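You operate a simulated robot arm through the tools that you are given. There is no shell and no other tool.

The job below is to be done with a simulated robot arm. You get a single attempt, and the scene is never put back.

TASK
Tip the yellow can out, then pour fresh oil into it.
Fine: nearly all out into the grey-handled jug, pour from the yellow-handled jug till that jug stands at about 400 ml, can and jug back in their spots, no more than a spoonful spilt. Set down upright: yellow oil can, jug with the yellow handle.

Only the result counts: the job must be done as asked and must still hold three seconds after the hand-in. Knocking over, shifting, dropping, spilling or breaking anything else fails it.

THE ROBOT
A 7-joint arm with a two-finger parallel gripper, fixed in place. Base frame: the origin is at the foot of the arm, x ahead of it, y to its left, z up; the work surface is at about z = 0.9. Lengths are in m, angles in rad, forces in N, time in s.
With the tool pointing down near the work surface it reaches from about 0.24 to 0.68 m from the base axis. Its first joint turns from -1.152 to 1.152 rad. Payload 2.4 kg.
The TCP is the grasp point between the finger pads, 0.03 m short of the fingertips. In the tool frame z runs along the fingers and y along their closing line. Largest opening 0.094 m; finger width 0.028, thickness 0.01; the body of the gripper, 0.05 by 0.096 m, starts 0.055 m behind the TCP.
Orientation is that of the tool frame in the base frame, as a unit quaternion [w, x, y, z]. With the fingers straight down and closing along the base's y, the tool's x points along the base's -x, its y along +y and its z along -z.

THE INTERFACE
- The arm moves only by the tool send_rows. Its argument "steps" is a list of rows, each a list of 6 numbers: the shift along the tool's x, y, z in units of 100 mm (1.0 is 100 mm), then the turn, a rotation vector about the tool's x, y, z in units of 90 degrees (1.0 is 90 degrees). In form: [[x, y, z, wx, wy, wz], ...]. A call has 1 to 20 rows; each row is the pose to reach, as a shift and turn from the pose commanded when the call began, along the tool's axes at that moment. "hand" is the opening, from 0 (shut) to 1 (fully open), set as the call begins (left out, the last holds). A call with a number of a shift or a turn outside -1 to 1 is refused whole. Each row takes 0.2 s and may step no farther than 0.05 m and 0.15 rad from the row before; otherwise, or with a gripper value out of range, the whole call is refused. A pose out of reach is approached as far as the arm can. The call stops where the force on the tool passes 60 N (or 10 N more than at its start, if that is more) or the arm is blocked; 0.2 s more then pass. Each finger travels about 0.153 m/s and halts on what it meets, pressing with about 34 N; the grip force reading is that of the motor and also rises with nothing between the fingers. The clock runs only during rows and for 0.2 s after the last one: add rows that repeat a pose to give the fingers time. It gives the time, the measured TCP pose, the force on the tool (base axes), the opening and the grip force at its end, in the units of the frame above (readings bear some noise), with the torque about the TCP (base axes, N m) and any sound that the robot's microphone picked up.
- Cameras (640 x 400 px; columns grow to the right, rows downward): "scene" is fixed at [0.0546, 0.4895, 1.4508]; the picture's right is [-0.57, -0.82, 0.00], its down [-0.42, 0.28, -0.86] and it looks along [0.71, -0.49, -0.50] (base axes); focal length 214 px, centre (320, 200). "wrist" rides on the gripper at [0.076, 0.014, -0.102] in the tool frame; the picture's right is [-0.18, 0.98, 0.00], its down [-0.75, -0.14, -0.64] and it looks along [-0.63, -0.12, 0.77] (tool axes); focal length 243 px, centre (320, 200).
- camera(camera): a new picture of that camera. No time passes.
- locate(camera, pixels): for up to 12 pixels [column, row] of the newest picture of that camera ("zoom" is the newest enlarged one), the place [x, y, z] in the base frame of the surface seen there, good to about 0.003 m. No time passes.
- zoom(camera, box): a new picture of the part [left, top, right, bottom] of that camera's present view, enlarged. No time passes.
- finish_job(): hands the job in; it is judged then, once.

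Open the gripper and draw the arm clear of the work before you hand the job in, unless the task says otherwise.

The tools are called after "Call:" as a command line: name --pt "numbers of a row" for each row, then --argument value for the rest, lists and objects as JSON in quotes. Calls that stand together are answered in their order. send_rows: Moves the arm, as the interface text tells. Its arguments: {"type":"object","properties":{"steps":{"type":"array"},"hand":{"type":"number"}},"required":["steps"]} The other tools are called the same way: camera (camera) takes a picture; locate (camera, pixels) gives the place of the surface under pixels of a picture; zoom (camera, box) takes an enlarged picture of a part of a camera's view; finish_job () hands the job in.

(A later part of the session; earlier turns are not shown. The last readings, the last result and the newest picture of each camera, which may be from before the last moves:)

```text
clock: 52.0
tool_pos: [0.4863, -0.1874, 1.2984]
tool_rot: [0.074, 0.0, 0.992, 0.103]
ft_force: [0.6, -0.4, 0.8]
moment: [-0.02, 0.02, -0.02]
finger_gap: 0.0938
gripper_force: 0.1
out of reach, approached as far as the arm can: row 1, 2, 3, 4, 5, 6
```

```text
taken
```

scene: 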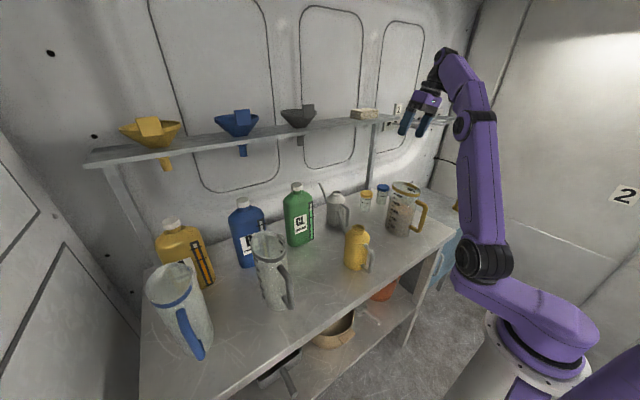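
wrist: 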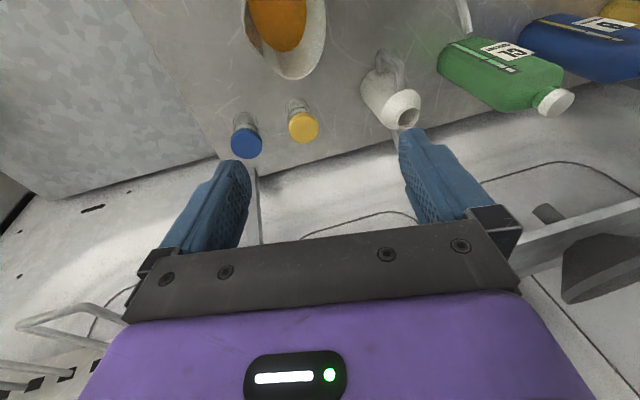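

The leftover tilt comes from the wrist bend limit when the hand is this high. I lower about 0.08 m and come back toward the robot while correcting the tool to straight down.

Call:
send_rows --pt "0.18 -0.04 0.17 0 0 0" --pt "0.36 -0.08 0.34 0.033 0.024 0" --pt "0.5 -0.11 0.5 0.066 0.047 0" --pt "0.62 -0.14 0.6 0.098 0.071 0" --pt "0.711 -0.155 0.686 0.1313 0.0944 0" --pt "0.711 -0.155 0.686 0.1313 0.0944 0" --hand 1

Call:
camera --camera "scene"

Call:
camera --camera "wrist"

```text
clock: 53.4
tool_pos: [0.4308, -0.1856, 1.2238]
tool_rot: [0.089, 0.001, 0.992, 0.091]
ft_force: [-0.5, -0.8, 0.5]
moment: [0.0, 0.02, -0.04]
finger_gap: 0.0943
gripper_force: 0.1
out of reach, approached as far as the arm can: row 2, 3, 4, 5, 6
```

```text
taken
```

scene: 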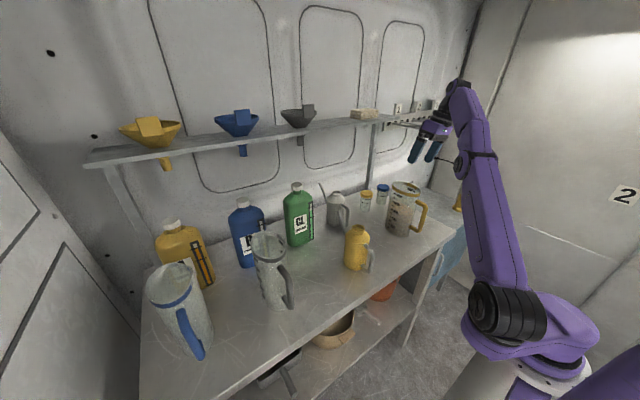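

```text
taken
```

wrist: 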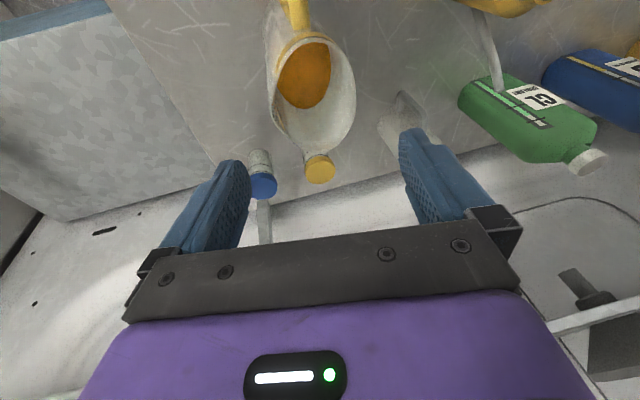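

This view shows the jug's liquid through its mouth at (305,85) — I locate it and the rim. Then I'll stretch the arm out to the right to untwist the first joint.

Call:
locate --camera "wrist" --pixels '[[300, 80], [310, 95], [295, 65], [315, 70], [272, 90], [354, 90], [312, 36], [318, 155], [285, 50], [340, 50], [296, 12], [305, 20]]'

Call:
send_rows --pt "-0.1 -0.179 -0.015 0 0 0" --pt "-0.2 -0.357 -0.03 0 0 0" --pt "-0.3 -0.536 -0.044 0 0 0" --pt "-0.4 -0.714 -0.059 0 0 0" --pt "-0.507 -0.893 -0.074 0 0 0" --hand 1

Call:
camera --camera "scene"

```text
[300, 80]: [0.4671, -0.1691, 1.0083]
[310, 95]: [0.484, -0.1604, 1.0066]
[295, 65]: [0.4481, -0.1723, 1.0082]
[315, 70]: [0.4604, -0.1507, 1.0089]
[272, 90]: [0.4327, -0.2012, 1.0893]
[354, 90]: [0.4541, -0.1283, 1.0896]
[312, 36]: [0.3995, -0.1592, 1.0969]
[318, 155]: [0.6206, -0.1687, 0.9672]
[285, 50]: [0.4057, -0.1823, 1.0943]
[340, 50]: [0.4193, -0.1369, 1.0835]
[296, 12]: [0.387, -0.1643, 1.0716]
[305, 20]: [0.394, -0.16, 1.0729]
```

```text
clock: 54.6
tool_pos: [0.4807, -0.2754, 1.2223]
tool_rot: [0.089, 0.001, 0.992, 0.09]
ft_force: [0.8, 0.2, -0.2]
moment: [0.01, 0.01, 0.01]
finger_gap: 0.0942
gripper_force: 0.0
```

```text
taken
```

scene: 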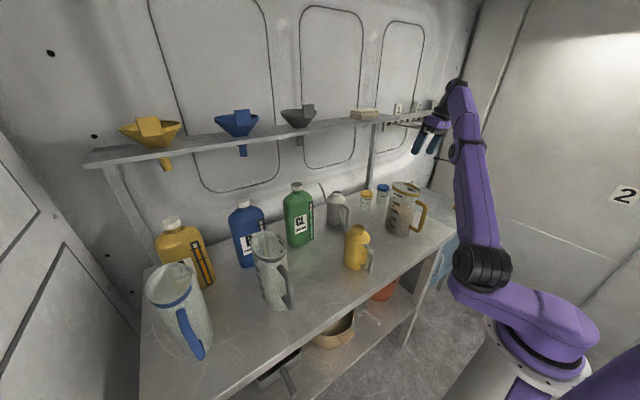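

The jug's level reads z≈1.0082, which is the 600 ml mark. The shoulder is swinging back; I continue to the right and lower, to about (0.50, -0.365, 1.17), over the empty area right of the bench.

Call:
send_rows --pt "-0.025 -0.196 0.071 0 0 0" --pt "-0.05 -0.391 0.143 0 0 0" --pt "-0.074 -0.587 0.214 0 0 0" --pt "-0.099 -0.782 0.286 0 0 0" --pt "-0.124 -0.978 0.357 0 0 0" --hand 1

Call:
camera --camera "scene"

Call:
camera --camera "wrist"

```text
clock: 55.8
tool_pos: [0.5015, -0.3677, 1.1723]
tool_rot: [0.089, 0.0, 0.992, 0.091]
ft_force: [-0.4, 0.8, -0.2]
moment: [0.02, 0.01, -0.01]
finger_gap: 0.0943
gripper_force: 0.0
```

```text
taken
```

scene: 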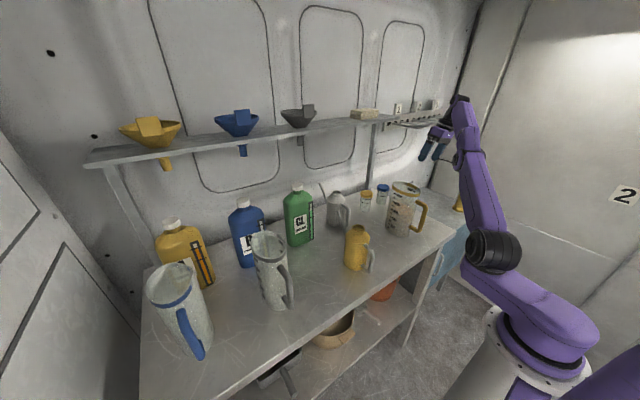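

```text
taken
```

wrist: 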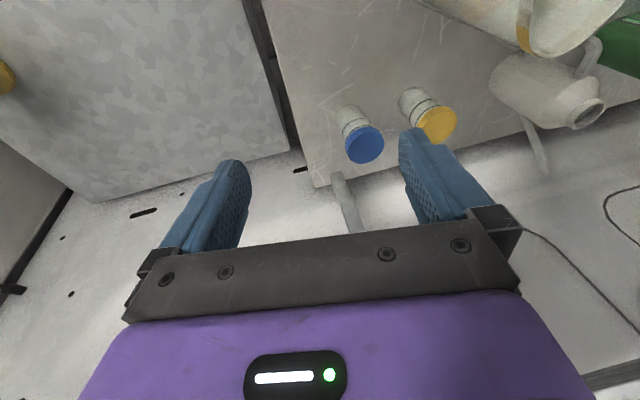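

The shoulder is nearly back to its starting place (493,250). I now correct the tool to straight down here.

Call:
send_rows --pt "0 0 0 0.04 0.038 0" --pt "0 0 0 0.08 0.076 0" --pt "0 0 0 0.116 0.1133 0" --pt "0 0 0 0.116 0.1133 0" --hand 1

Call:
camera --camera "scene"

```text
clock: 56.8
tool_pos: [0.5003, -0.3671, 1.1729]
tool_rot: [0.089, 0.0, 0.992, 0.092]
ft_force: [0.2, 0.8, -0.2]
moment: [0.0, 0.0, 0.04]
finger_gap: 0.0941
gripper_force: 0.0
out of reach, approached as far as the arm can: row 1, 2, 3, 4
```

```text
taken
```

scene: 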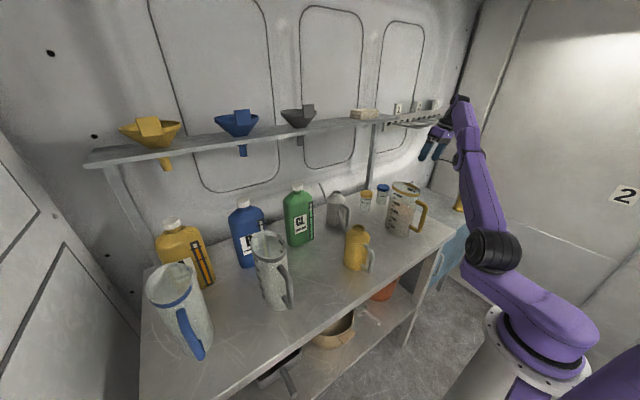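

Still limited at the wrist. I zoom on the arm to see which joint is at its stop.

Call:
zoom --camera "scene" --box '[400, 70, 540, 190]'

Call:
locate --camera "scene" --pixels '[[462, 98], [466, 110], [470, 125], [463, 160], [478, 160], [485, 195], [440, 130], [450, 118], [495, 250], [436, 150], [455, 105], [470, 140]]'

```text
3.33 times, centred on (470, 130) of scene
```

zoom: 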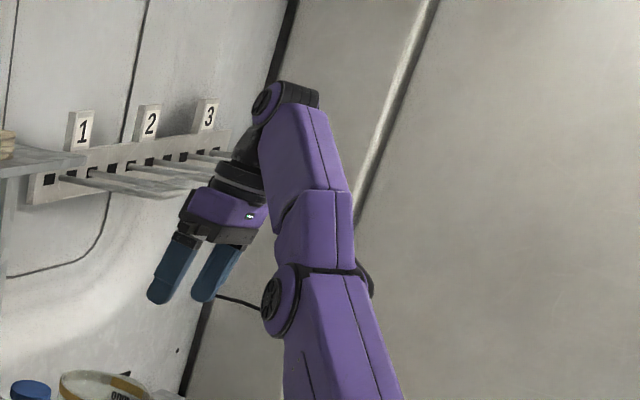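

```text
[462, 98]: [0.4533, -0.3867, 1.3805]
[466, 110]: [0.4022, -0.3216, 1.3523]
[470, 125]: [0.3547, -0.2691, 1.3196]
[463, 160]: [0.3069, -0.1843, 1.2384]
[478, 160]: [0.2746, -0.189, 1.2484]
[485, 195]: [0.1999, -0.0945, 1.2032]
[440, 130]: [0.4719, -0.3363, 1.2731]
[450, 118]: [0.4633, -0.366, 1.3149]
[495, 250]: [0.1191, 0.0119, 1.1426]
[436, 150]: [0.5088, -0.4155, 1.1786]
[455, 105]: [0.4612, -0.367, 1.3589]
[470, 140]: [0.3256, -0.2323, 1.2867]
```

Geometry shows the wrist bend is at about 119°, its limit, because the forearm slopes up with the arm stretched. Lowering the hand here, over free space, relieves it; then I correct the tool to straight down.

Call:
send_rows --pt "0.053 -0.054 0.29 0 0 0" --pt "0.106 -0.108 0.58 0 0 0" --pt "0.159 -0.162 0.871 0 0 0" --pt "0.159 -0.162 0.871 0.04 0.038 0" --pt "0.159 -0.162 0.871 0.08 0.076 0" --pt "0.159 -0.162 0.871 0.116 0.1133 0" --pt "0.159 -0.162 0.871 0.116 0.1133 0" --hand 1

Call:
camera --camera "scene"

```text
clock: 58.4
tool_pos: [0.5006, -0.3648, 1.0836]
tool_rot: [0.096, 0.0, 0.991, 0.097]
ft_force: [-0.3, -0.4, -0.5]
moment: [0.01, -0.02, 0.01]
finger_gap: 0.0939
gripper_force: 0.0
out of reach, approached as far as the arm can: row 4, 5, 6, 7
```

```text
taken
```

scene: 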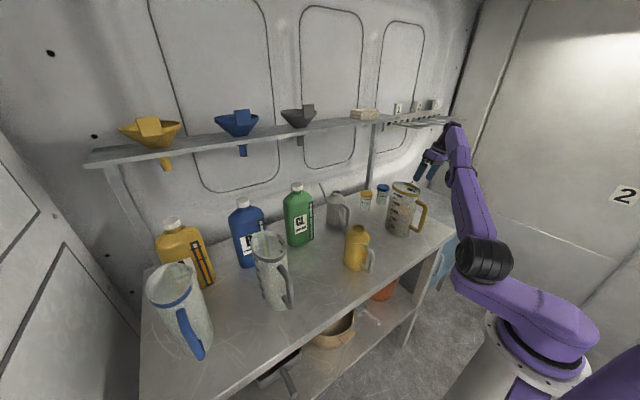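

Still the same small tilt remains. I locate the arm's elbow and wrist again in this lower posture.

Call:
zoom --camera "scene" --box '[400, 90, 540, 300]'

Call:
locate --camera "scene" --pixels '[[455, 125], [448, 130], [460, 140], [455, 175], [448, 178], [465, 165], [468, 200], [475, 230], [478, 258], [500, 258], [440, 140], [433, 155]]'

```text
1.90 times, centred on (470, 195) of scene
```

zoom: 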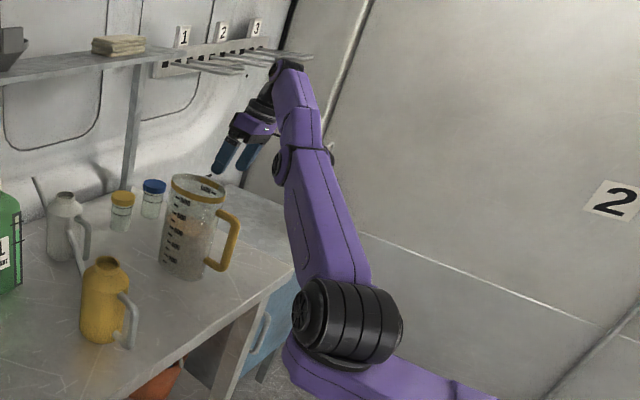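

```text
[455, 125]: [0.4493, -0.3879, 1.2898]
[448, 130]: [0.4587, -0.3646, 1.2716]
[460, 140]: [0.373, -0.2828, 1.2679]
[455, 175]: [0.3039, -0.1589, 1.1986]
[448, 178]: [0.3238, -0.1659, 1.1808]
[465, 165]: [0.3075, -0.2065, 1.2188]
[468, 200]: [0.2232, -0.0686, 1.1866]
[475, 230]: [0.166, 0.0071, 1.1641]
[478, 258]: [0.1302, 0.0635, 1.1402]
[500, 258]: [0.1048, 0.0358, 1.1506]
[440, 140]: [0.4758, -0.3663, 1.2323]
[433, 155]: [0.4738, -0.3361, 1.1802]
```

I test which turns are free here, starting with a 12° roll about the tool axis and back, to find the joint that blocks.

Call:
send_rows --pt "0 0 0 0 0 0.07" --pt "0 0 0 0 0 0.14" --hand 1

Call:
send_rows --pt "0 0 0 0 0 -0.07" --pt "0 0 0 0 0 -0.14" --pt "0 0 0 0 0 -0.21" --pt "0 0 0 0 0 -0.28" --hand 1

```text
clock: 59.0
tool_pos: [0.4998, -0.3652, 1.0829]
tool_rot: [0.084, 0.11, 0.985, 0.107]
ft_force: [0.2, 0.1, 0.5]
moment: [0.03, 0.01, -0.02]
finger_gap: 0.0943
gripper_force: 0.0
```

```text
clock: 60.0
tool_pos: [0.5007, -0.3649, 1.0844]
tool_rot: [0.105, -0.11, 0.985, 0.086]
ft_force: [0.6, 0.8, -0.1]
moment: [-0.02, 0.0, 0.02]
finger_gap: 0.094
gripper_force: 0.0
```

The tool roll is free both ways. Next I test pitching about the base y-axis alone.

Call:
send_rows --pt "0 0 0 -0.0124 0.0597 0.012" --pt "0 0 0 -0.0247 0.1193 0.0239" --pt "0 0 0 -0.0247 0.1193 0.0239" --hand 1

Call:
camera --camera "scene"

```text
clock: 60.8
tool_pos: [0.5053, -0.3644, 1.09]
tool_rot: [0.084, -0.102, 0.985, 0.112]
ft_force: [-0.3, -0.3, -0.1]
moment: [-0.05, -0.02, -0.01]
finger_gap: 0.0939
gripper_force: 0.1
out of reach, approached as far as the arm can: row 1, 2, 3
```

```text
taken
```

scene: 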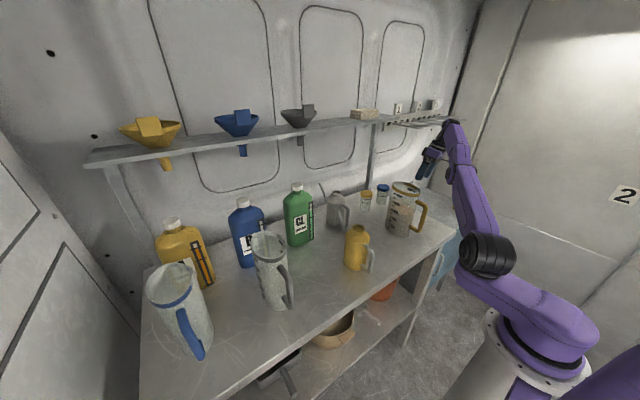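

The tests show the forearm roll is wound to its stop (wrist flipped), so I'll unwind it through the straight-wrist position. First I move to a free spot at about (0.38, -0.33, 1.17), right of the jug, pitching the tool to 45° outward.

Call:
send_rows --pt "0.124 0.095 -0.108 0.0456 -0.051 0.0523" --pt "0.249 0.191 -0.217 0.0912 -0.102 0.1046" --pt "0.373 0.286 -0.325 0.1368 -0.1529 0.1569" --pt "0.497 0.381 -0.433 0.1824 -0.2039 0.2093" --pt "0.621 0.476 -0.541 0.2279 -0.2549 0.2616" --pt "0.746 0.572 -0.65 0.2735 -0.3059 0.3139" --pt "0.87 0.667 -0.758 0.3191 -0.3568 0.3662" --pt "0.994 0.762 -0.866 0.3647 -0.4078 0.4185" --pt "0.994 0.762 -0.866 0.3647 -0.4078 0.4185" --hand 1

Call:
camera --camera "scene"

Call:
camera --camera "wrist"

```text
clock: 62.8
tool_pos: [0.3806, -0.3305, 1.1699]
tool_rot: [0.365, 0.278, 0.881, -0.117]
ft_force: [-0.4, 0.5, 0.9]
moment: [-0.01, -0.01, 0.0]
finger_gap: 0.0937
gripper_force: 0.0
```

```text
taken
```

scene: 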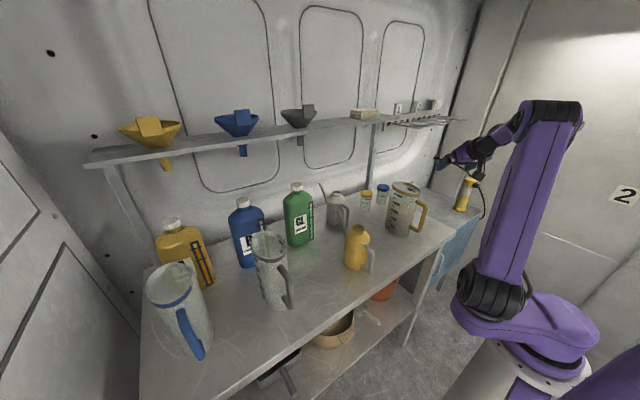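

```text
taken
```

wrist: 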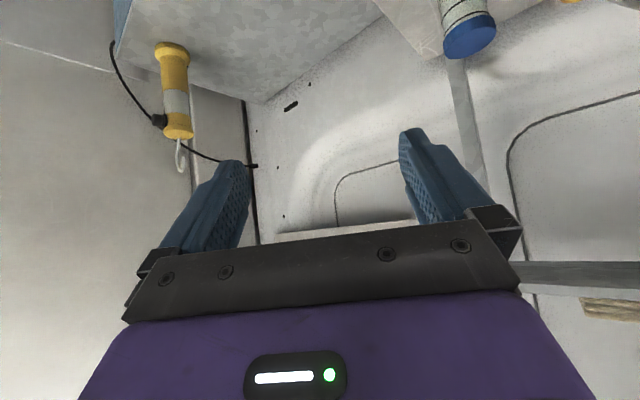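

The pose was reached exactly, and forearm and tool are nearly in line. I locate elbow and wrist points to measure the bend.

Call:
locate --camera "scene" --pixels '[[545, 112], [525, 118], [510, 130], [492, 138], [487, 148], [475, 150], [500, 125], [530, 110], [490, 290], [520, 290], [560, 115], [470, 155]]'

Call:
zoom --camera "scene" --box '[420, 80, 600, 200]'

```text
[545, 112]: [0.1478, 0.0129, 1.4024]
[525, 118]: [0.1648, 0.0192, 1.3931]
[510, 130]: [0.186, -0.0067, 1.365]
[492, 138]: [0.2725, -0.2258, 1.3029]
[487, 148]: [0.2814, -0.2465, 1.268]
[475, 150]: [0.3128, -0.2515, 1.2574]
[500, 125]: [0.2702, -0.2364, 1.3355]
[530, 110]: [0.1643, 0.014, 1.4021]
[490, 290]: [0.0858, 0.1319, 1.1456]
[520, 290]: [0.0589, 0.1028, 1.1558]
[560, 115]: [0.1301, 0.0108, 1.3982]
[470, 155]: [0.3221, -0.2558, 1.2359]
```

```text
3.33 times, centred on (510, 140) of scene
```

zoom: 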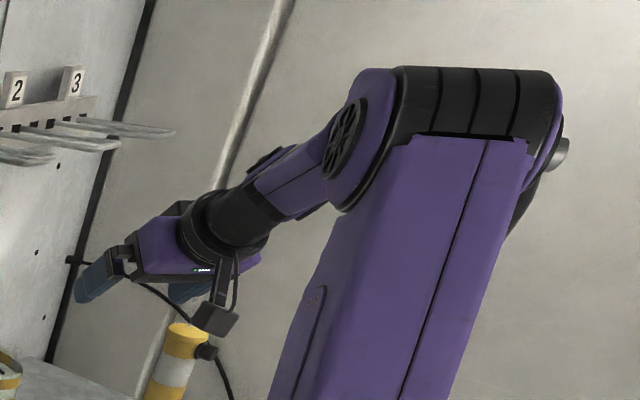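

The forearm points about azimuth -56°, 18° down, and the tool is about 32° down-left of it. I circle the tool around the forearm direction: first pitch up to 20° (tool to the left side of the forearm), turning about the wrist.

Call:
send_rows --pt "-0.212 0 -0.047 0 -0.0695 0" --pt "-0.424 0 -0.094 0 -0.1389 0" --pt "-0.635 0.002 -0.14 0 -0.2084 0" --pt "-0.847 0.003 -0.187 0 -0.2778 0" --pt "-0.847 0.003 -0.187 0 -0.2778 0" --hand 1

Call:
zoom --camera "scene" --box '[400, 60, 620, 340]'

```text
clock: 64.0
tool_pos: [0.4194, -0.3573, 1.2445]
tool_rot: [0.547, 0.247, 0.781, -0.173]
ft_force: [-0.1, 0.4, 0.3]
moment: [0.04, 0.02, 0.0]
finger_gap: 0.0939
gripper_force: 0.1
```

```text
1.43 times, centred on (510, 200) of scene
```

zoom: 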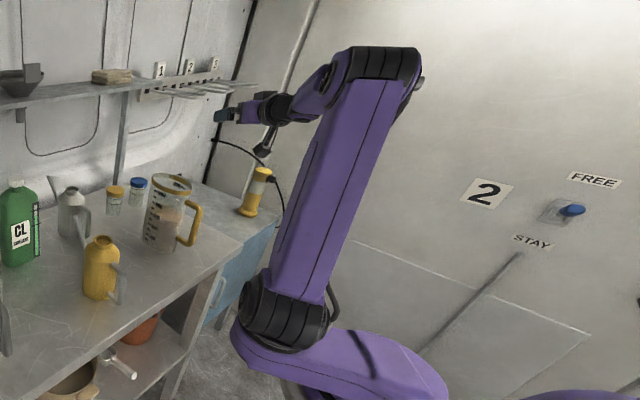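

Reached cleanly. Next I swing the tool to level, pointing along the forearm's azimuth (-56°), so it passes over the upper side of the forearm direction.

Call:
send_rows --pt "-0.124 -0.143 -0.048 0.0462 -0.0439 0.0081" --pt "-0.248 -0.286 -0.097 0.0924 -0.0879 0.0163" --pt "-0.371 -0.43 -0.145 0.1386 -0.1318 0.0244" --pt "-0.495 -0.573 -0.194 0.1848 -0.1758 0.0326" --pt "-0.619 -0.716 -0.242 0.231 -0.2197 0.0407" --pt "-0.619 -0.716 -0.242 0.231 -0.2197 0.0407" --hand 1

Call:
zoom --camera "scene" --box '[400, 60, 620, 340]'

Call:
locate --camera "scene" --pixels '[[505, 95], [515, 90], [495, 105], [535, 85], [485, 110]]'

```text
clock: 65.4
tool_pos: [0.3771, -0.4143, 1.311]
tool_rot: [0.624, 0.331, 0.625, -0.332]
ft_force: [0.0, -0.4, -0.3]
moment: [-0.01, 0.03, 0.0]
finger_gap: 0.0941
gripper_force: 0.1
```

```text
1.43 times, centred on (510, 200) of scene
```

zoom: 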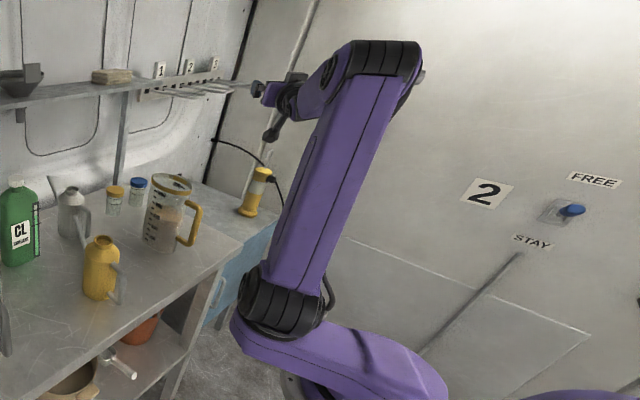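

```text
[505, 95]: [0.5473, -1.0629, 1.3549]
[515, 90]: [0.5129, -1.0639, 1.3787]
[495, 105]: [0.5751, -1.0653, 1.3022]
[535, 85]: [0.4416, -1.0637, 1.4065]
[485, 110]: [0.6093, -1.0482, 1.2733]
```

Reached again with no limit. Now I pitch down in the forearm's plane, through alignment, to 25° first.

Call:
send_rows --pt "0.21 0 -0.03 0 0.0695 0" --pt "0.42 0 -0.08 0 0.1389 0" --pt "0.63 0 -0.13 0 0.2084 0" --pt "0.845 0 -0.19 0 0.2778 0" --pt "0.845 0 -0.19 0 0.2778 0" --hand 1

Call:
zoom --camera "scene" --box '[400, 60, 620, 340]'

```text
clock: 66.6
tool_pos: [0.3641, -0.3982, 1.2257]
tool_rot: [0.473, 0.396, 0.745, -0.253]
ft_force: [0.1, -0.2, 0.6]
moment: [0.0, -0.01, 0.02]
finger_gap: 0.0939
gripper_force: 0.2
```

```text
1.43 times, centred on (510, 200) of scene
```

zoom: 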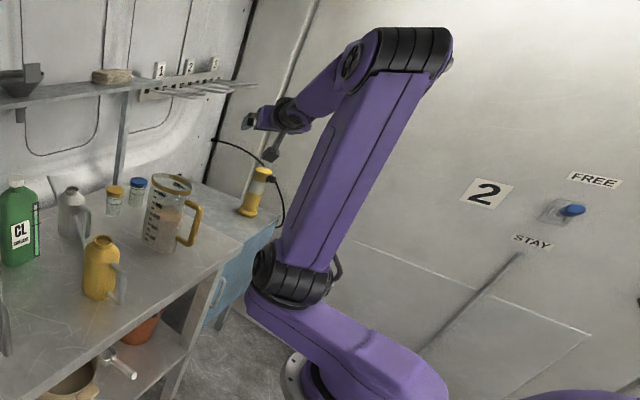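

The base joint also swung back right. I pitch on down to 55°.

Call:
send_rows --pt "0.246 0.003 -0.063 0 0.0833 0" --pt "0.492 0.006 -0.126 0 0.1667 0" --pt "0.737 0.01 -0.189 0 0.25 0" --pt "0.983 0.013 -0.252 0 0.3333 0" --pt "0.983 0.013 -0.252 0 0.3333 0" --hand 1

Call:
zoom --camera "scene" --box '[400, 60, 620, 340]'

```text
clock: 67.8
tool_pos: [0.3296, -0.3474, 1.1451]
tool_rot: [0.265, 0.447, 0.843, -0.141]
ft_force: [1.5, 0.0, 0.4]
moment: [0.02, 0.01, 0.01]
finger_gap: 0.094
gripper_force: 0.1
out of reach, approached as far as the arm can: row 1
```

```text
1.43 times, centred on (510, 200) of scene
```

zoom: 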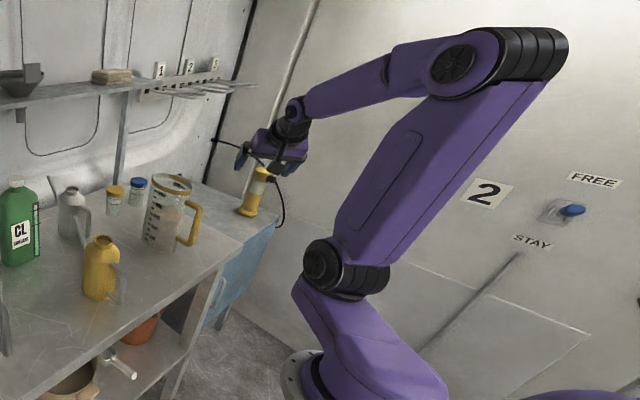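

The wrist has unwound: the arm is back in a natural posture with the base joint to the right. I now yaw the tool back to face forward (azimuth -8°) and move to about (0.335, -0.19, 1.165), behind and above the jug's handle.

Call:
send_rows --pt "0.155 0.154 -0.149 -0.051 0 -0.0728" --pt "0.31 0.308 -0.298 -0.102 0 -0.1456" --pt "0.465 0.463 -0.448 -0.153 0 -0.2185" --pt "0.619 0.617 -0.597 -0.2039 0 -0.2913" --pt "0.774 0.771 -0.746 -0.2549 0 -0.3641" --pt "0.929 0.925 -0.895 -0.3059 0 -0.4369" --pt "0.929 0.925 -0.895 -0.3059 0 -0.4369" --hand 1

Call:
camera --camera "scene"

Call:
camera --camera "wrist"

```text
clock: 69.4
tool_pos: [0.3368, -0.1878, 1.1672]
tool_rot: [0.299, 0.065, 0.952, -0.02]
ft_force: [0.1, 0.2, 0.0]
moment: [-0.01, 0.0, 0.0]
finger_gap: 0.0938
gripper_force: 0.0
```

```text
taken
```

scene: 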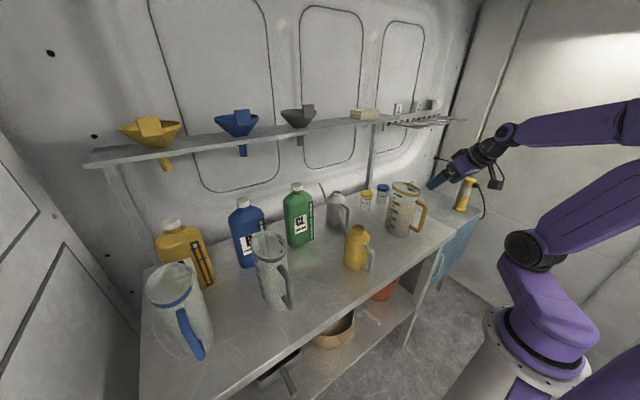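

```text
taken
```

wrist: 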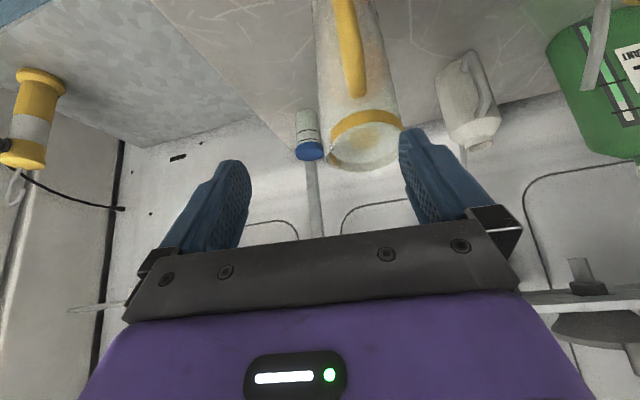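

The arm is now relaxed with the tool facing the jug's handle, seen at wrist (348,45). I zoom and locate the handle and rim points.

Call:
zoom --camera "wrist" --box '[295, 0, 425, 180]'

Call:
zoom --camera "scene" --box '[375, 170, 445, 245]'

```text
2.22 times, centred on (360, 90) of wrist
```

zoom: 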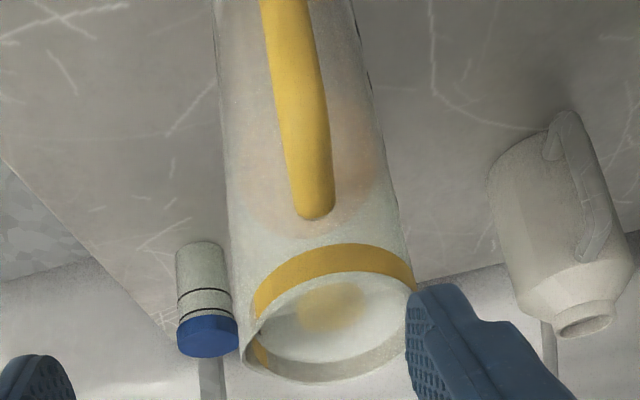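

```text
5.33 times, centred on (410, 208) of scene
```

zoom: 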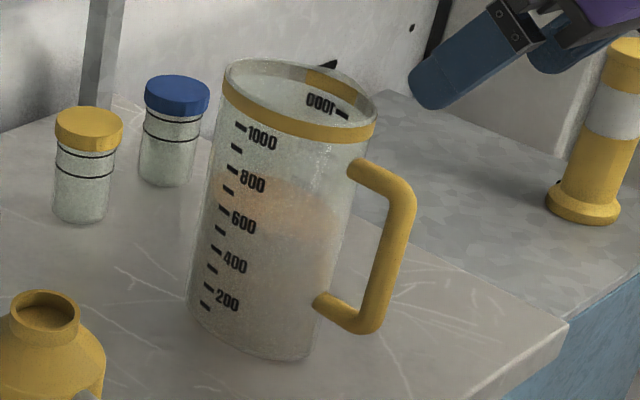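

The jug is intact. I locate the handle's bar edges, the rim and the plain lip on the far (+x) side in the wrist zoom.

Call:
zoom --camera "wrist" --box '[295, 0, 425, 180]'

Call:
locate --camera "zoom" --pixels '[[312, 212], [300, 150], [325, 150], [290, 80], [318, 80], [265, 5], [308, 5], [310, 120], [335, 245], [258, 310], [413, 275], [340, 378]]'

Call:
locate --camera "zoom" --pixels '[[245, 350], [250, 365], [262, 372], [300, 380], [380, 372], [410, 345], [315, 305], [345, 300], [240, 335], [255, 335], [218, 30], [365, 60]]'

```text
2.22 times, centred on (360, 90) of wrist
```

zoom: 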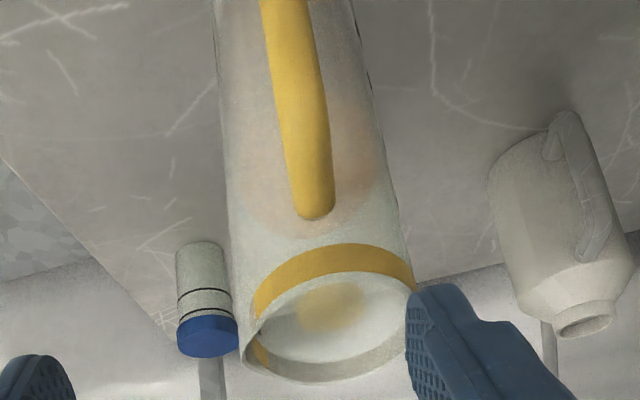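

```text
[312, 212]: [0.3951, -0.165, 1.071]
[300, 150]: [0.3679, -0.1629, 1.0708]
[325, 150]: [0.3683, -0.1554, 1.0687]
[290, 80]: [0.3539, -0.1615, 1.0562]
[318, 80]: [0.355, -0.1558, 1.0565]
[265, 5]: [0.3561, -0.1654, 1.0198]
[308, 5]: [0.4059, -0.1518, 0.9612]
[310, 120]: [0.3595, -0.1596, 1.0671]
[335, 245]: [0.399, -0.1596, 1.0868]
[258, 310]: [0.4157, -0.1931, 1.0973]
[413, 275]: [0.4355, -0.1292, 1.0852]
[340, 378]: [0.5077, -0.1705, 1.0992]
```

```text
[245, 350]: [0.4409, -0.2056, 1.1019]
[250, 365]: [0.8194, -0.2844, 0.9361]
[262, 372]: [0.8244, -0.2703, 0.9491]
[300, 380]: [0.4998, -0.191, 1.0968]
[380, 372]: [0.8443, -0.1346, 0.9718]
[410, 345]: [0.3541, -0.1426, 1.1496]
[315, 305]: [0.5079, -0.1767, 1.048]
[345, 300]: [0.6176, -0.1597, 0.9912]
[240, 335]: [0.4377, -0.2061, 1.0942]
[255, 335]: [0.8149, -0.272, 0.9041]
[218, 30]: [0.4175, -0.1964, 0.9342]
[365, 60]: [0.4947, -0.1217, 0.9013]
```

The handle bar is centred near (0.363, -0.1595), about 18 mm thick, with the pouring beak opposite at (0.508, -0.17); jug radius ≈0.044. I move above the handle to (0.363, -0.1595, 1.135) with 52° pitch and azimuth -5°.

Call:
send_rows --pt "0 0.105 0.13 -0.0057 -0.012 -0.0082" --pt "0 0.21 0.26 -0.0115 -0.024 -0.0164" --pt "0.002 0.315 0.39 -0.0172 -0.036 -0.0246" --pt "0.002 0.315 0.39 -0.0172 -0.036 -0.0246" --hand 1

Call:
camera --camera "wrist"

Call:
camera --camera "scene"

```text
clock: 70.4
tool_pos: [0.3618, -0.1603, 1.1343]
tool_rot: [0.326, 0.042, 0.944, -0.016]
ft_force: [0.7, -0.4, -0.2]
moment: [0.0, 0.04, 0.03]
finger_gap: 0.0939
gripper_force: 0.0
```

```text
taken
```

wrist: 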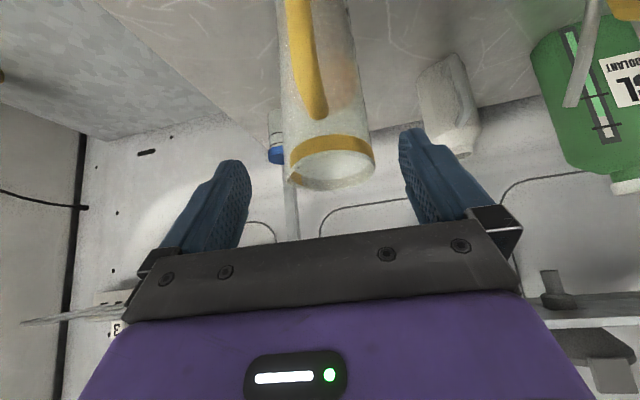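

```text
taken
```

scene: 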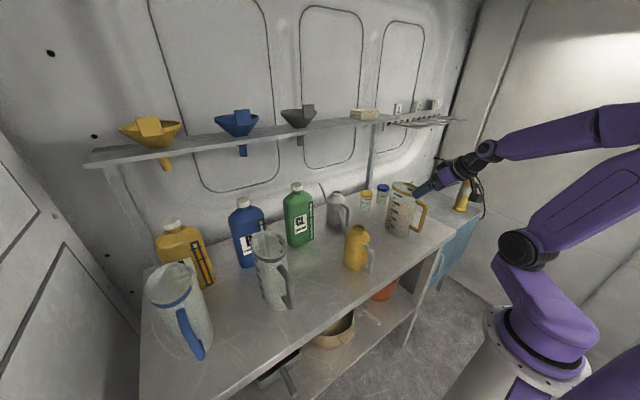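

The handle shows between the fingers at wrist (312,60). I check its exact position once more in this view.

Call:
zoom --camera "wrist" --box '[265, 0, 385, 195]'

Call:
locate --camera "wrist" --pixels '[[291, 30], [300, 30], [309, 30], [296, 60], [306, 60], [317, 60], [305, 90], [315, 90], [325, 90], [316, 112], [322, 112], [288, 10]]'

```text
2.05 times, centred on (325, 98) of wrist
```

zoom: 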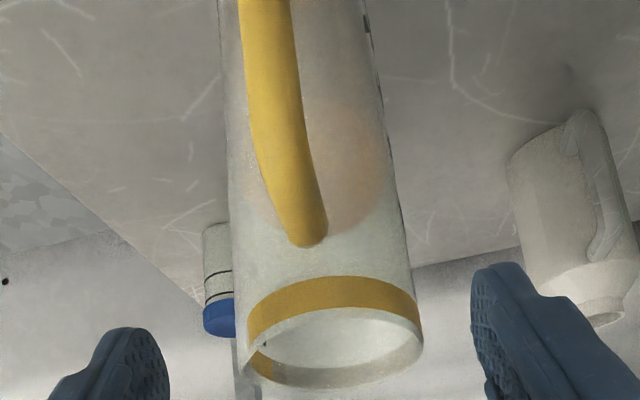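

```text
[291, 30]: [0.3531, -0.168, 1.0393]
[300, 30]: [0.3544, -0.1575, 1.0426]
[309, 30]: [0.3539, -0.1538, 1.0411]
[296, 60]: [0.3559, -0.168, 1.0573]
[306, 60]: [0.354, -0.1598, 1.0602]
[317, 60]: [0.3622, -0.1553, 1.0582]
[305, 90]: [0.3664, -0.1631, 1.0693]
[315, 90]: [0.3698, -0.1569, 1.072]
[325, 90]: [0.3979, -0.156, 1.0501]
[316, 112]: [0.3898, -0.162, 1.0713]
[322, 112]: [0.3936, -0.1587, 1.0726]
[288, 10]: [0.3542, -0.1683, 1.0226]
```

The bar's centre is y≈-0.160, matching the TCP. I lower straight down 0.099 m so the fingers straddle the handle.

Call:
send_rows --pt "0.12 0 0.157 0 0 0" --pt "0.241 0 0.314 0 0 0" --pt "0.362 0 0.47 0 0 0" --pt "0.482 0 0.627 0 0 0" --pt "0.56 0 0.73 0 0 0" --pt "0.603 0 0.784 0 0 0" --pt "0.603 0 0.784 0 0 0" --hand 1

Call:
camera --camera "wrist"

Call:
zoom --camera "scene" --box '[370, 150, 480, 250]'

```text
clock: 72.0
tool_pos: [0.369, -0.1589, 1.06]
tool_rot: [0.321, 0.048, 0.946, -0.024]
ft_force: [0.1, 0.4, -0.3]
moment: [-0.03, -0.01, -0.02]
finger_gap: 0.094
gripper_force: 0.0
out of reach, approached as far as the arm can: row 4, 5, 6, 7
```

```text
taken
```

wrist: 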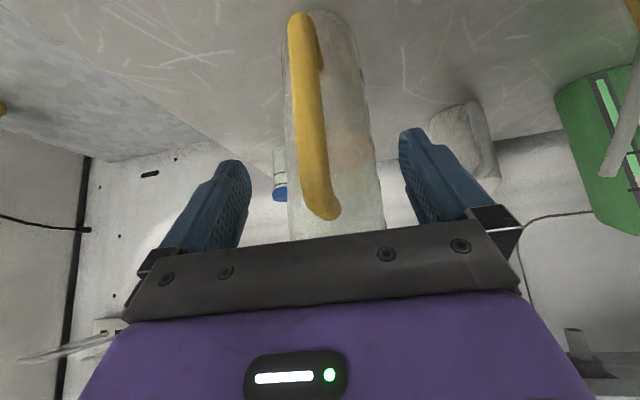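

```text
4.00 times, centred on (425, 200) of scene
```

zoom: 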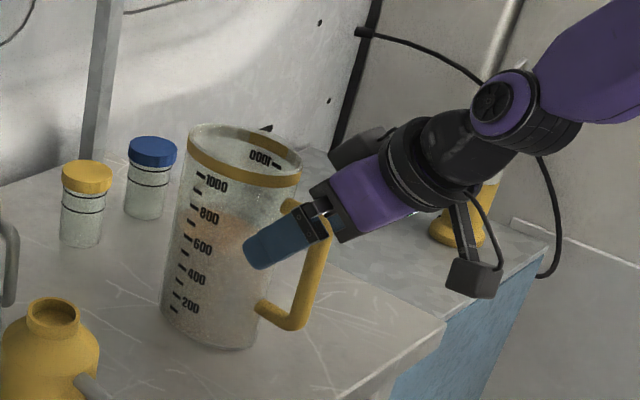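

The arm folded to its limit at z=1.06 with this shallow pitch. I steepen the tool to about 65° (wrist moves outward), staying around the handle with the fingers open.

Call:
send_rows --pt "0.016 -0.005 -0.012 -0.005 0.046 -0.0065" --pt "0.031 -0.01 -0.024 -0.01 0.092 -0.013" --pt "0.047 -0.015 -0.036 -0.0148 0.138 -0.0194" --pt "0.047 -0.015 -0.036 -0.0148 0.138 -0.0194" --hand 1

Call:
camera --camera "wrist"

```text
clock: 73.0
tool_pos: [0.3616, -0.161, 1.0578]
tool_rot: [0.223, 0.026, 0.975, -0.006]
ft_force: [0.5, 1.0, 0.5]
moment: [0.03, -0.03, -0.03]
finger_gap: 0.0941
gripper_force: 0.0
```

```text
taken
```

wrist: 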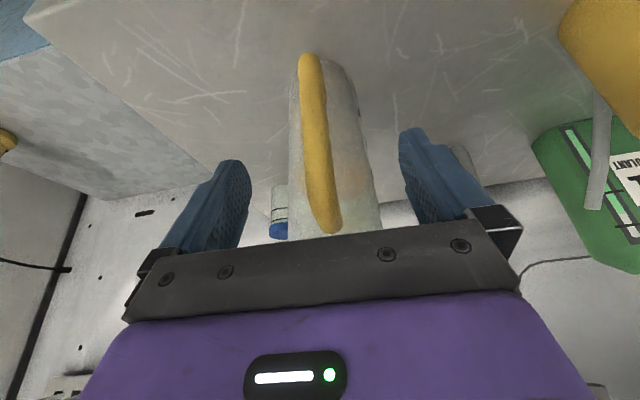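

Now at 64° pitch, TCP (0.3616, -0.161, 1.0578), reachable. I lower the last 23 mm.

Call:
send_rows --pt "0.029 0.003 0.071 0 0 0" --pt "0.058 0.006 0.143 0 0 0" --pt "0.087 0.01 0.214 0 0 0" --pt "0.087 0.01 0.214 0 0 0" --hand 1

Call:
camera --camera "wrist"

Call:
zoom --camera "scene" --box '[370, 150, 480, 250]'

```text
clock: 74.0
tool_pos: [0.362, -0.1592, 1.0338]
tool_rot: [0.223, 0.026, 0.975, -0.006]
ft_force: [-0.9, 0.0, 0.8]
moment: [0.02, 0.02, 0.0]
finger_gap: 0.0938
gripper_force: 0.1
```

```text
taken
```

wrist: 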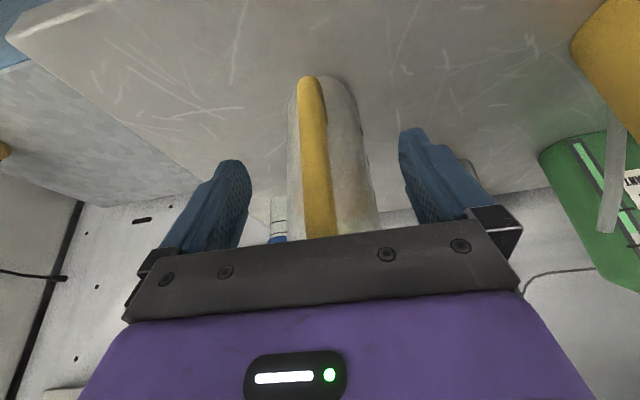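

```text
4.00 times, centred on (425, 200) of scene
```

zoom: 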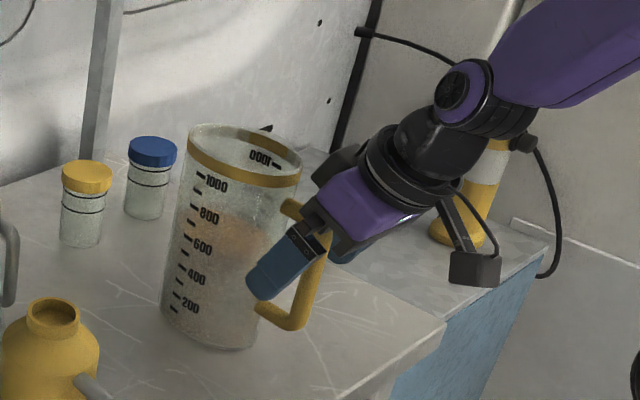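

The fingers straddle the handle bar with no contact. I close the fingers on it.

Call:
send_rows --pt "0 0 0 0 0 0" --pt "0 0 0 0 0 0" --pt "0 0 0 0 0 0" --pt "0 0 0 0 0 0" --hand 0

Call:
zoom --camera "scene" --box '[370, 150, 480, 250]'

Call:
camera --camera "wrist"

```text
clock: 75.0
tool_pos: [0.363, -0.1588, 1.0344]
tool_rot: [0.222, 0.026, 0.975, -0.005]
ft_force: [-1.2, -0.5, -0.3]
moment: [-0.02, -0.18, -0.02]
finger_gap: 0.0201
gripper_force: 34.0
```

```text
4.00 times, centred on (425, 200) of scene
```

zoom: 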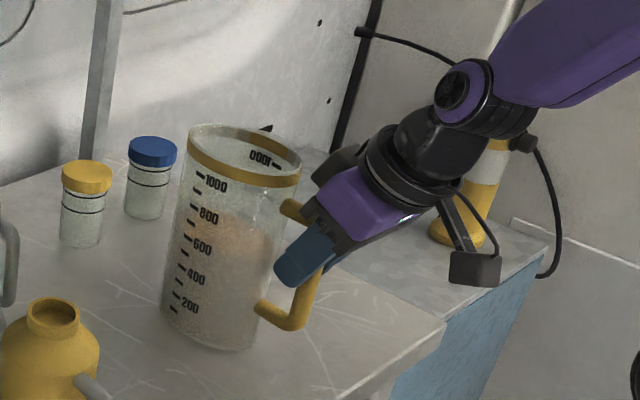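

```text
taken
```

wrist: 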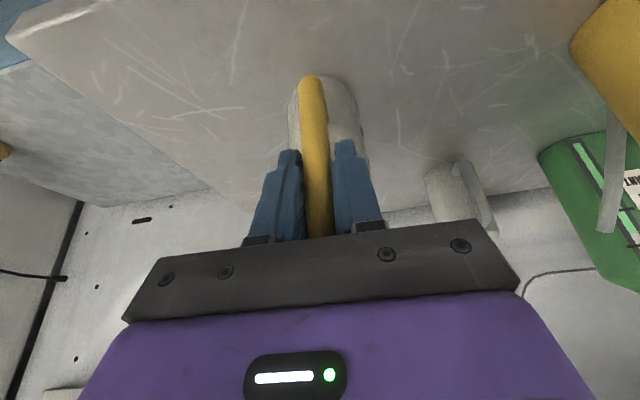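

The bar is held at a gap of 0.0201 m with 34 N. I lift 5 mm as a test and watch the torque and whether the jug stays level.

Call:
send_rows --pt "-0.007 0 -0.015 0 0 0" --pt "-0.015 0 -0.03 0 0 0" --pt "-0.022 0 -0.045 0 0 0" --pt "-0.022 0 -0.045 0 0 0" --pt "-0.022 0 -0.045 0 0 0" --hand 0

Call:
zoom --camera "scene" --box '[370, 150, 480, 250]'

Call:
camera --camera "wrist"

```text
clock: 76.2
tool_pos: [0.3621, -0.1594, 1.0394]
tool_rot: [0.223, 0.026, 0.975, -0.006]
ft_force: [0.6, 0.5, -5.6]
moment: [0.06, 0.44, -0.01]
finger_gap: 0.0202
gripper_force: 34.2
```

```text
4.00 times, centred on (425, 200) of scene
```

zoom: 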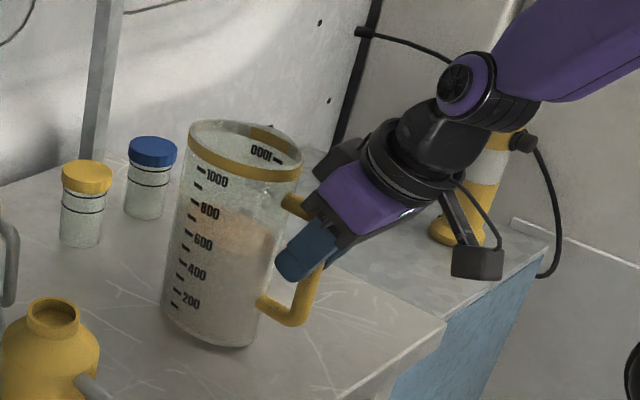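

```text
taken
```

wrist: 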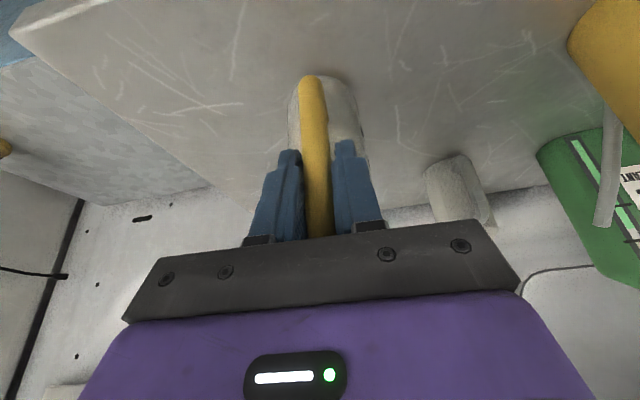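

Force -5.6 N with a matching 0.44 N·m moment suggests it's carried. I lift another 20 mm and check for any droop.

Call:
send_rows --pt "-0.022 0 -0.045 0 0 0" --pt "-0.044 0 -0.09 0 0 0" --pt "-0.066 0 -0.135 0 0 0" --pt "-0.087 0 -0.18 0 0 0" --pt "-0.087 0 -0.18 0 0 0" --pt "-0.087 0 -0.18 0 0 0" --hand 0

Call:
zoom --camera "scene" --box '[370, 150, 480, 250]'

Call:
camera --camera "wrist"

```text
clock: 77.6
tool_pos: [0.3626, -0.159, 1.0581]
tool_rot: [0.222, 0.026, 0.975, -0.005]
ft_force: [-0.3, -1.2, -6.9]
moment: [0.01, 0.46, -0.01]
finger_gap: 0.02
gripper_force: 33.5
```

```text
4.00 times, centred on (425, 200) of scene
```

zoom: 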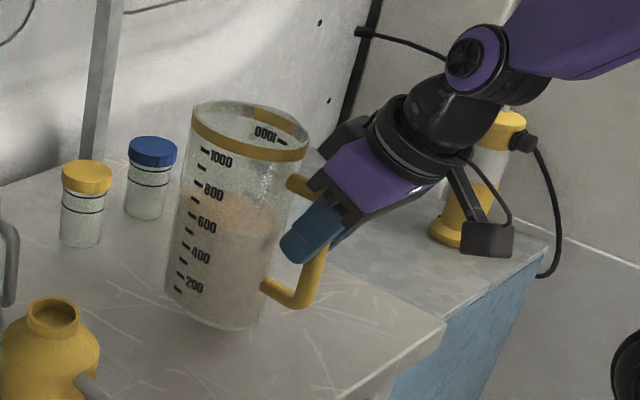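

```text
taken
```

wrist: 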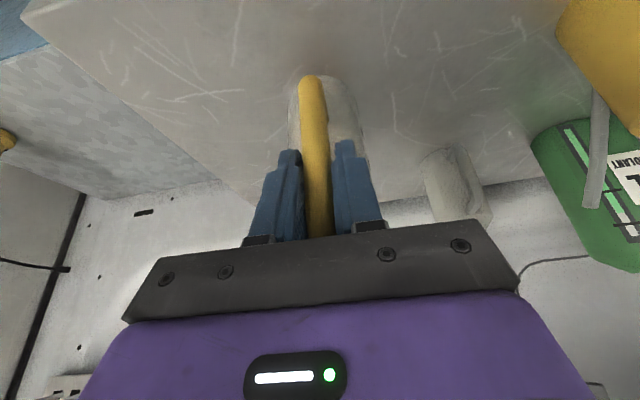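

The jug is held level and firm (about 6.5 N, no slip). Before carrying it, I re-measure the can's mouth in the scene view.

Call:
zoom --camera "scene" --box '[325, 215, 389, 279]'

Call:
locate --camera "zoom" --pixels '[[320, 70], [355, 75], [300, 85], [340, 110], [320, 105], [375, 90], [300, 100], [360, 110], [335, 88], [420, 240], [240, 120], [310, 345]]'

```text
6.25 times, centred on (357, 247) of scene
```

zoom: 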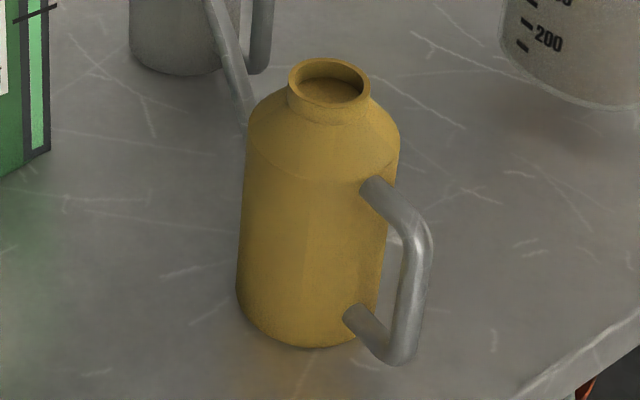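

```text
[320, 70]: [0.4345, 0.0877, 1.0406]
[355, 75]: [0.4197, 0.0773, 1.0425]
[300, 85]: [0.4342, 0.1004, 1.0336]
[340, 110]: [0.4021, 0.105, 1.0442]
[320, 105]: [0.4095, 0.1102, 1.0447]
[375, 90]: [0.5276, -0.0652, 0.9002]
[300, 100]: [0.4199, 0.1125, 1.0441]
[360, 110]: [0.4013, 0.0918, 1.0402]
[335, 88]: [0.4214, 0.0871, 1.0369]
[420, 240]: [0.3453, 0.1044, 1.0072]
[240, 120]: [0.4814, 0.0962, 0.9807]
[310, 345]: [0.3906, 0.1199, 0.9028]
```

The can is back within a millimetre or two of its old spot, mouth centre about (0.4185, 0.094). I raise the jug 0.0875 m, slowly and level.

Call:
send_rows --pt "-0.025 0 -0.05 0 0 0" --pt "-0.07 0 -0.145 0 0 0" --pt "-0.125 0 -0.26 0 0 0" --pt "-0.185 0 -0.385 0 0 0" --pt "-0.245 0 -0.51 0 0 0" --pt "-0.305 0 -0.635 0 0 0" --pt "-0.355 0 -0.735 0 0 0" --pt "-0.379 0 -0.788 0 0 0" --hand 0

Call:
zoom --camera "scene" --box '[360, 100, 500, 250]'

```text
clock: 79.4
tool_pos: [0.3626, -0.1592, 1.1481]
tool_rot: [0.222, 0.026, 0.975, -0.004]
ft_force: [-0.1, -0.2, -6.0]
moment: [-0.01, 0.45, 0.01]
finger_gap: 0.02
gripper_force: 33.9
```

```text
2.67 times, centred on (430, 175) of scene
```

zoom: 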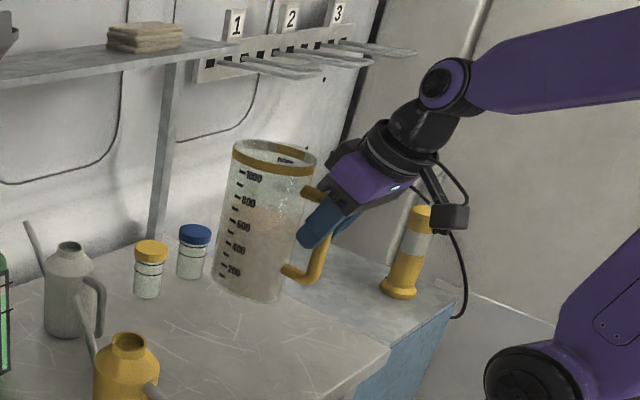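

Lifted to 1.148 with the jug level. I raise another 0.085 m so its bottom clears the can's spout.

Call:
send_rows --pt "-0.025 0.01 -0.05 0 0 0" --pt "-0.07 0.03 -0.145 0 0 0" --pt "-0.125 0.06 -0.26 0 0 0" --pt "-0.185 0.1 -0.385 0 0 0" --pt "-0.245 0.14 -0.51 0 0 0" --pt "-0.305 0.17 -0.635 0 0 0" --pt "-0.345 0.195 -0.73 0 0 0" --pt "-0.358 0.203 -0.77 0 0 0" --hand 0

```text
clock: 81.2
tool_pos: [0.3628, -0.1389, 1.2337]
tool_rot: [0.223, 0.026, 0.974, -0.005]
ft_force: [0.3, -0.5, -6.3]
moment: [0.06, 0.48, 0.01]
finger_gap: 0.0202
gripper_force: 34.1
```

At z=1.2337, weight and moment steady. I carry the jug left 0.095 m while starting to yaw it toward -13°.

Call:
send_rows --pt "0.02 0.08 -0.01 0.004 0 0.009" --pt "0.05 0.2 -0.02 0.011 0 0.023" --pt "0.085 0.34 -0.035 0.019 0 0.039" --pt "0.12 0.49 -0.055 0.027 0 0.056" --pt "0.155 0.64 -0.07 0.035 0 0.073" --pt "0.19 0.78 -0.085 0.043 0 0.089" --pt "0.215 0.89 -0.1 0.049 0 0.102" --pt "0.227 0.938 -0.105 0.0515 0 0.1072" --hand 0

Call:
camera --camera "scene"

```text
clock: 83.0
tool_pos: [0.3429, -0.0449, 1.232]
tool_rot: [0.22, 0.118, 0.968, -0.026]
ft_force: [-1.0, 0.2, -7.1]
moment: [0.09, 0.46, -0.01]
finger_gap: 0.0201
gripper_force: 33.7
```

```text
taken
```

scene: 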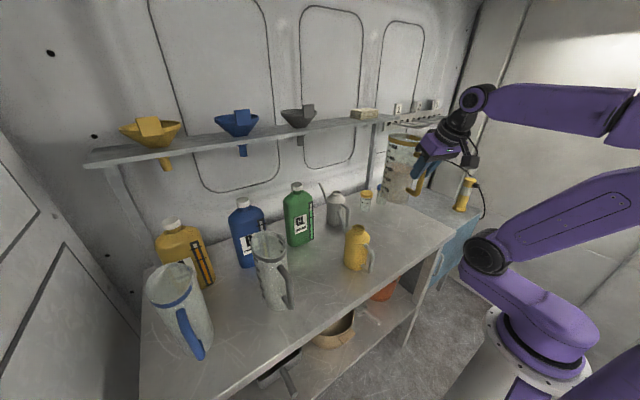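

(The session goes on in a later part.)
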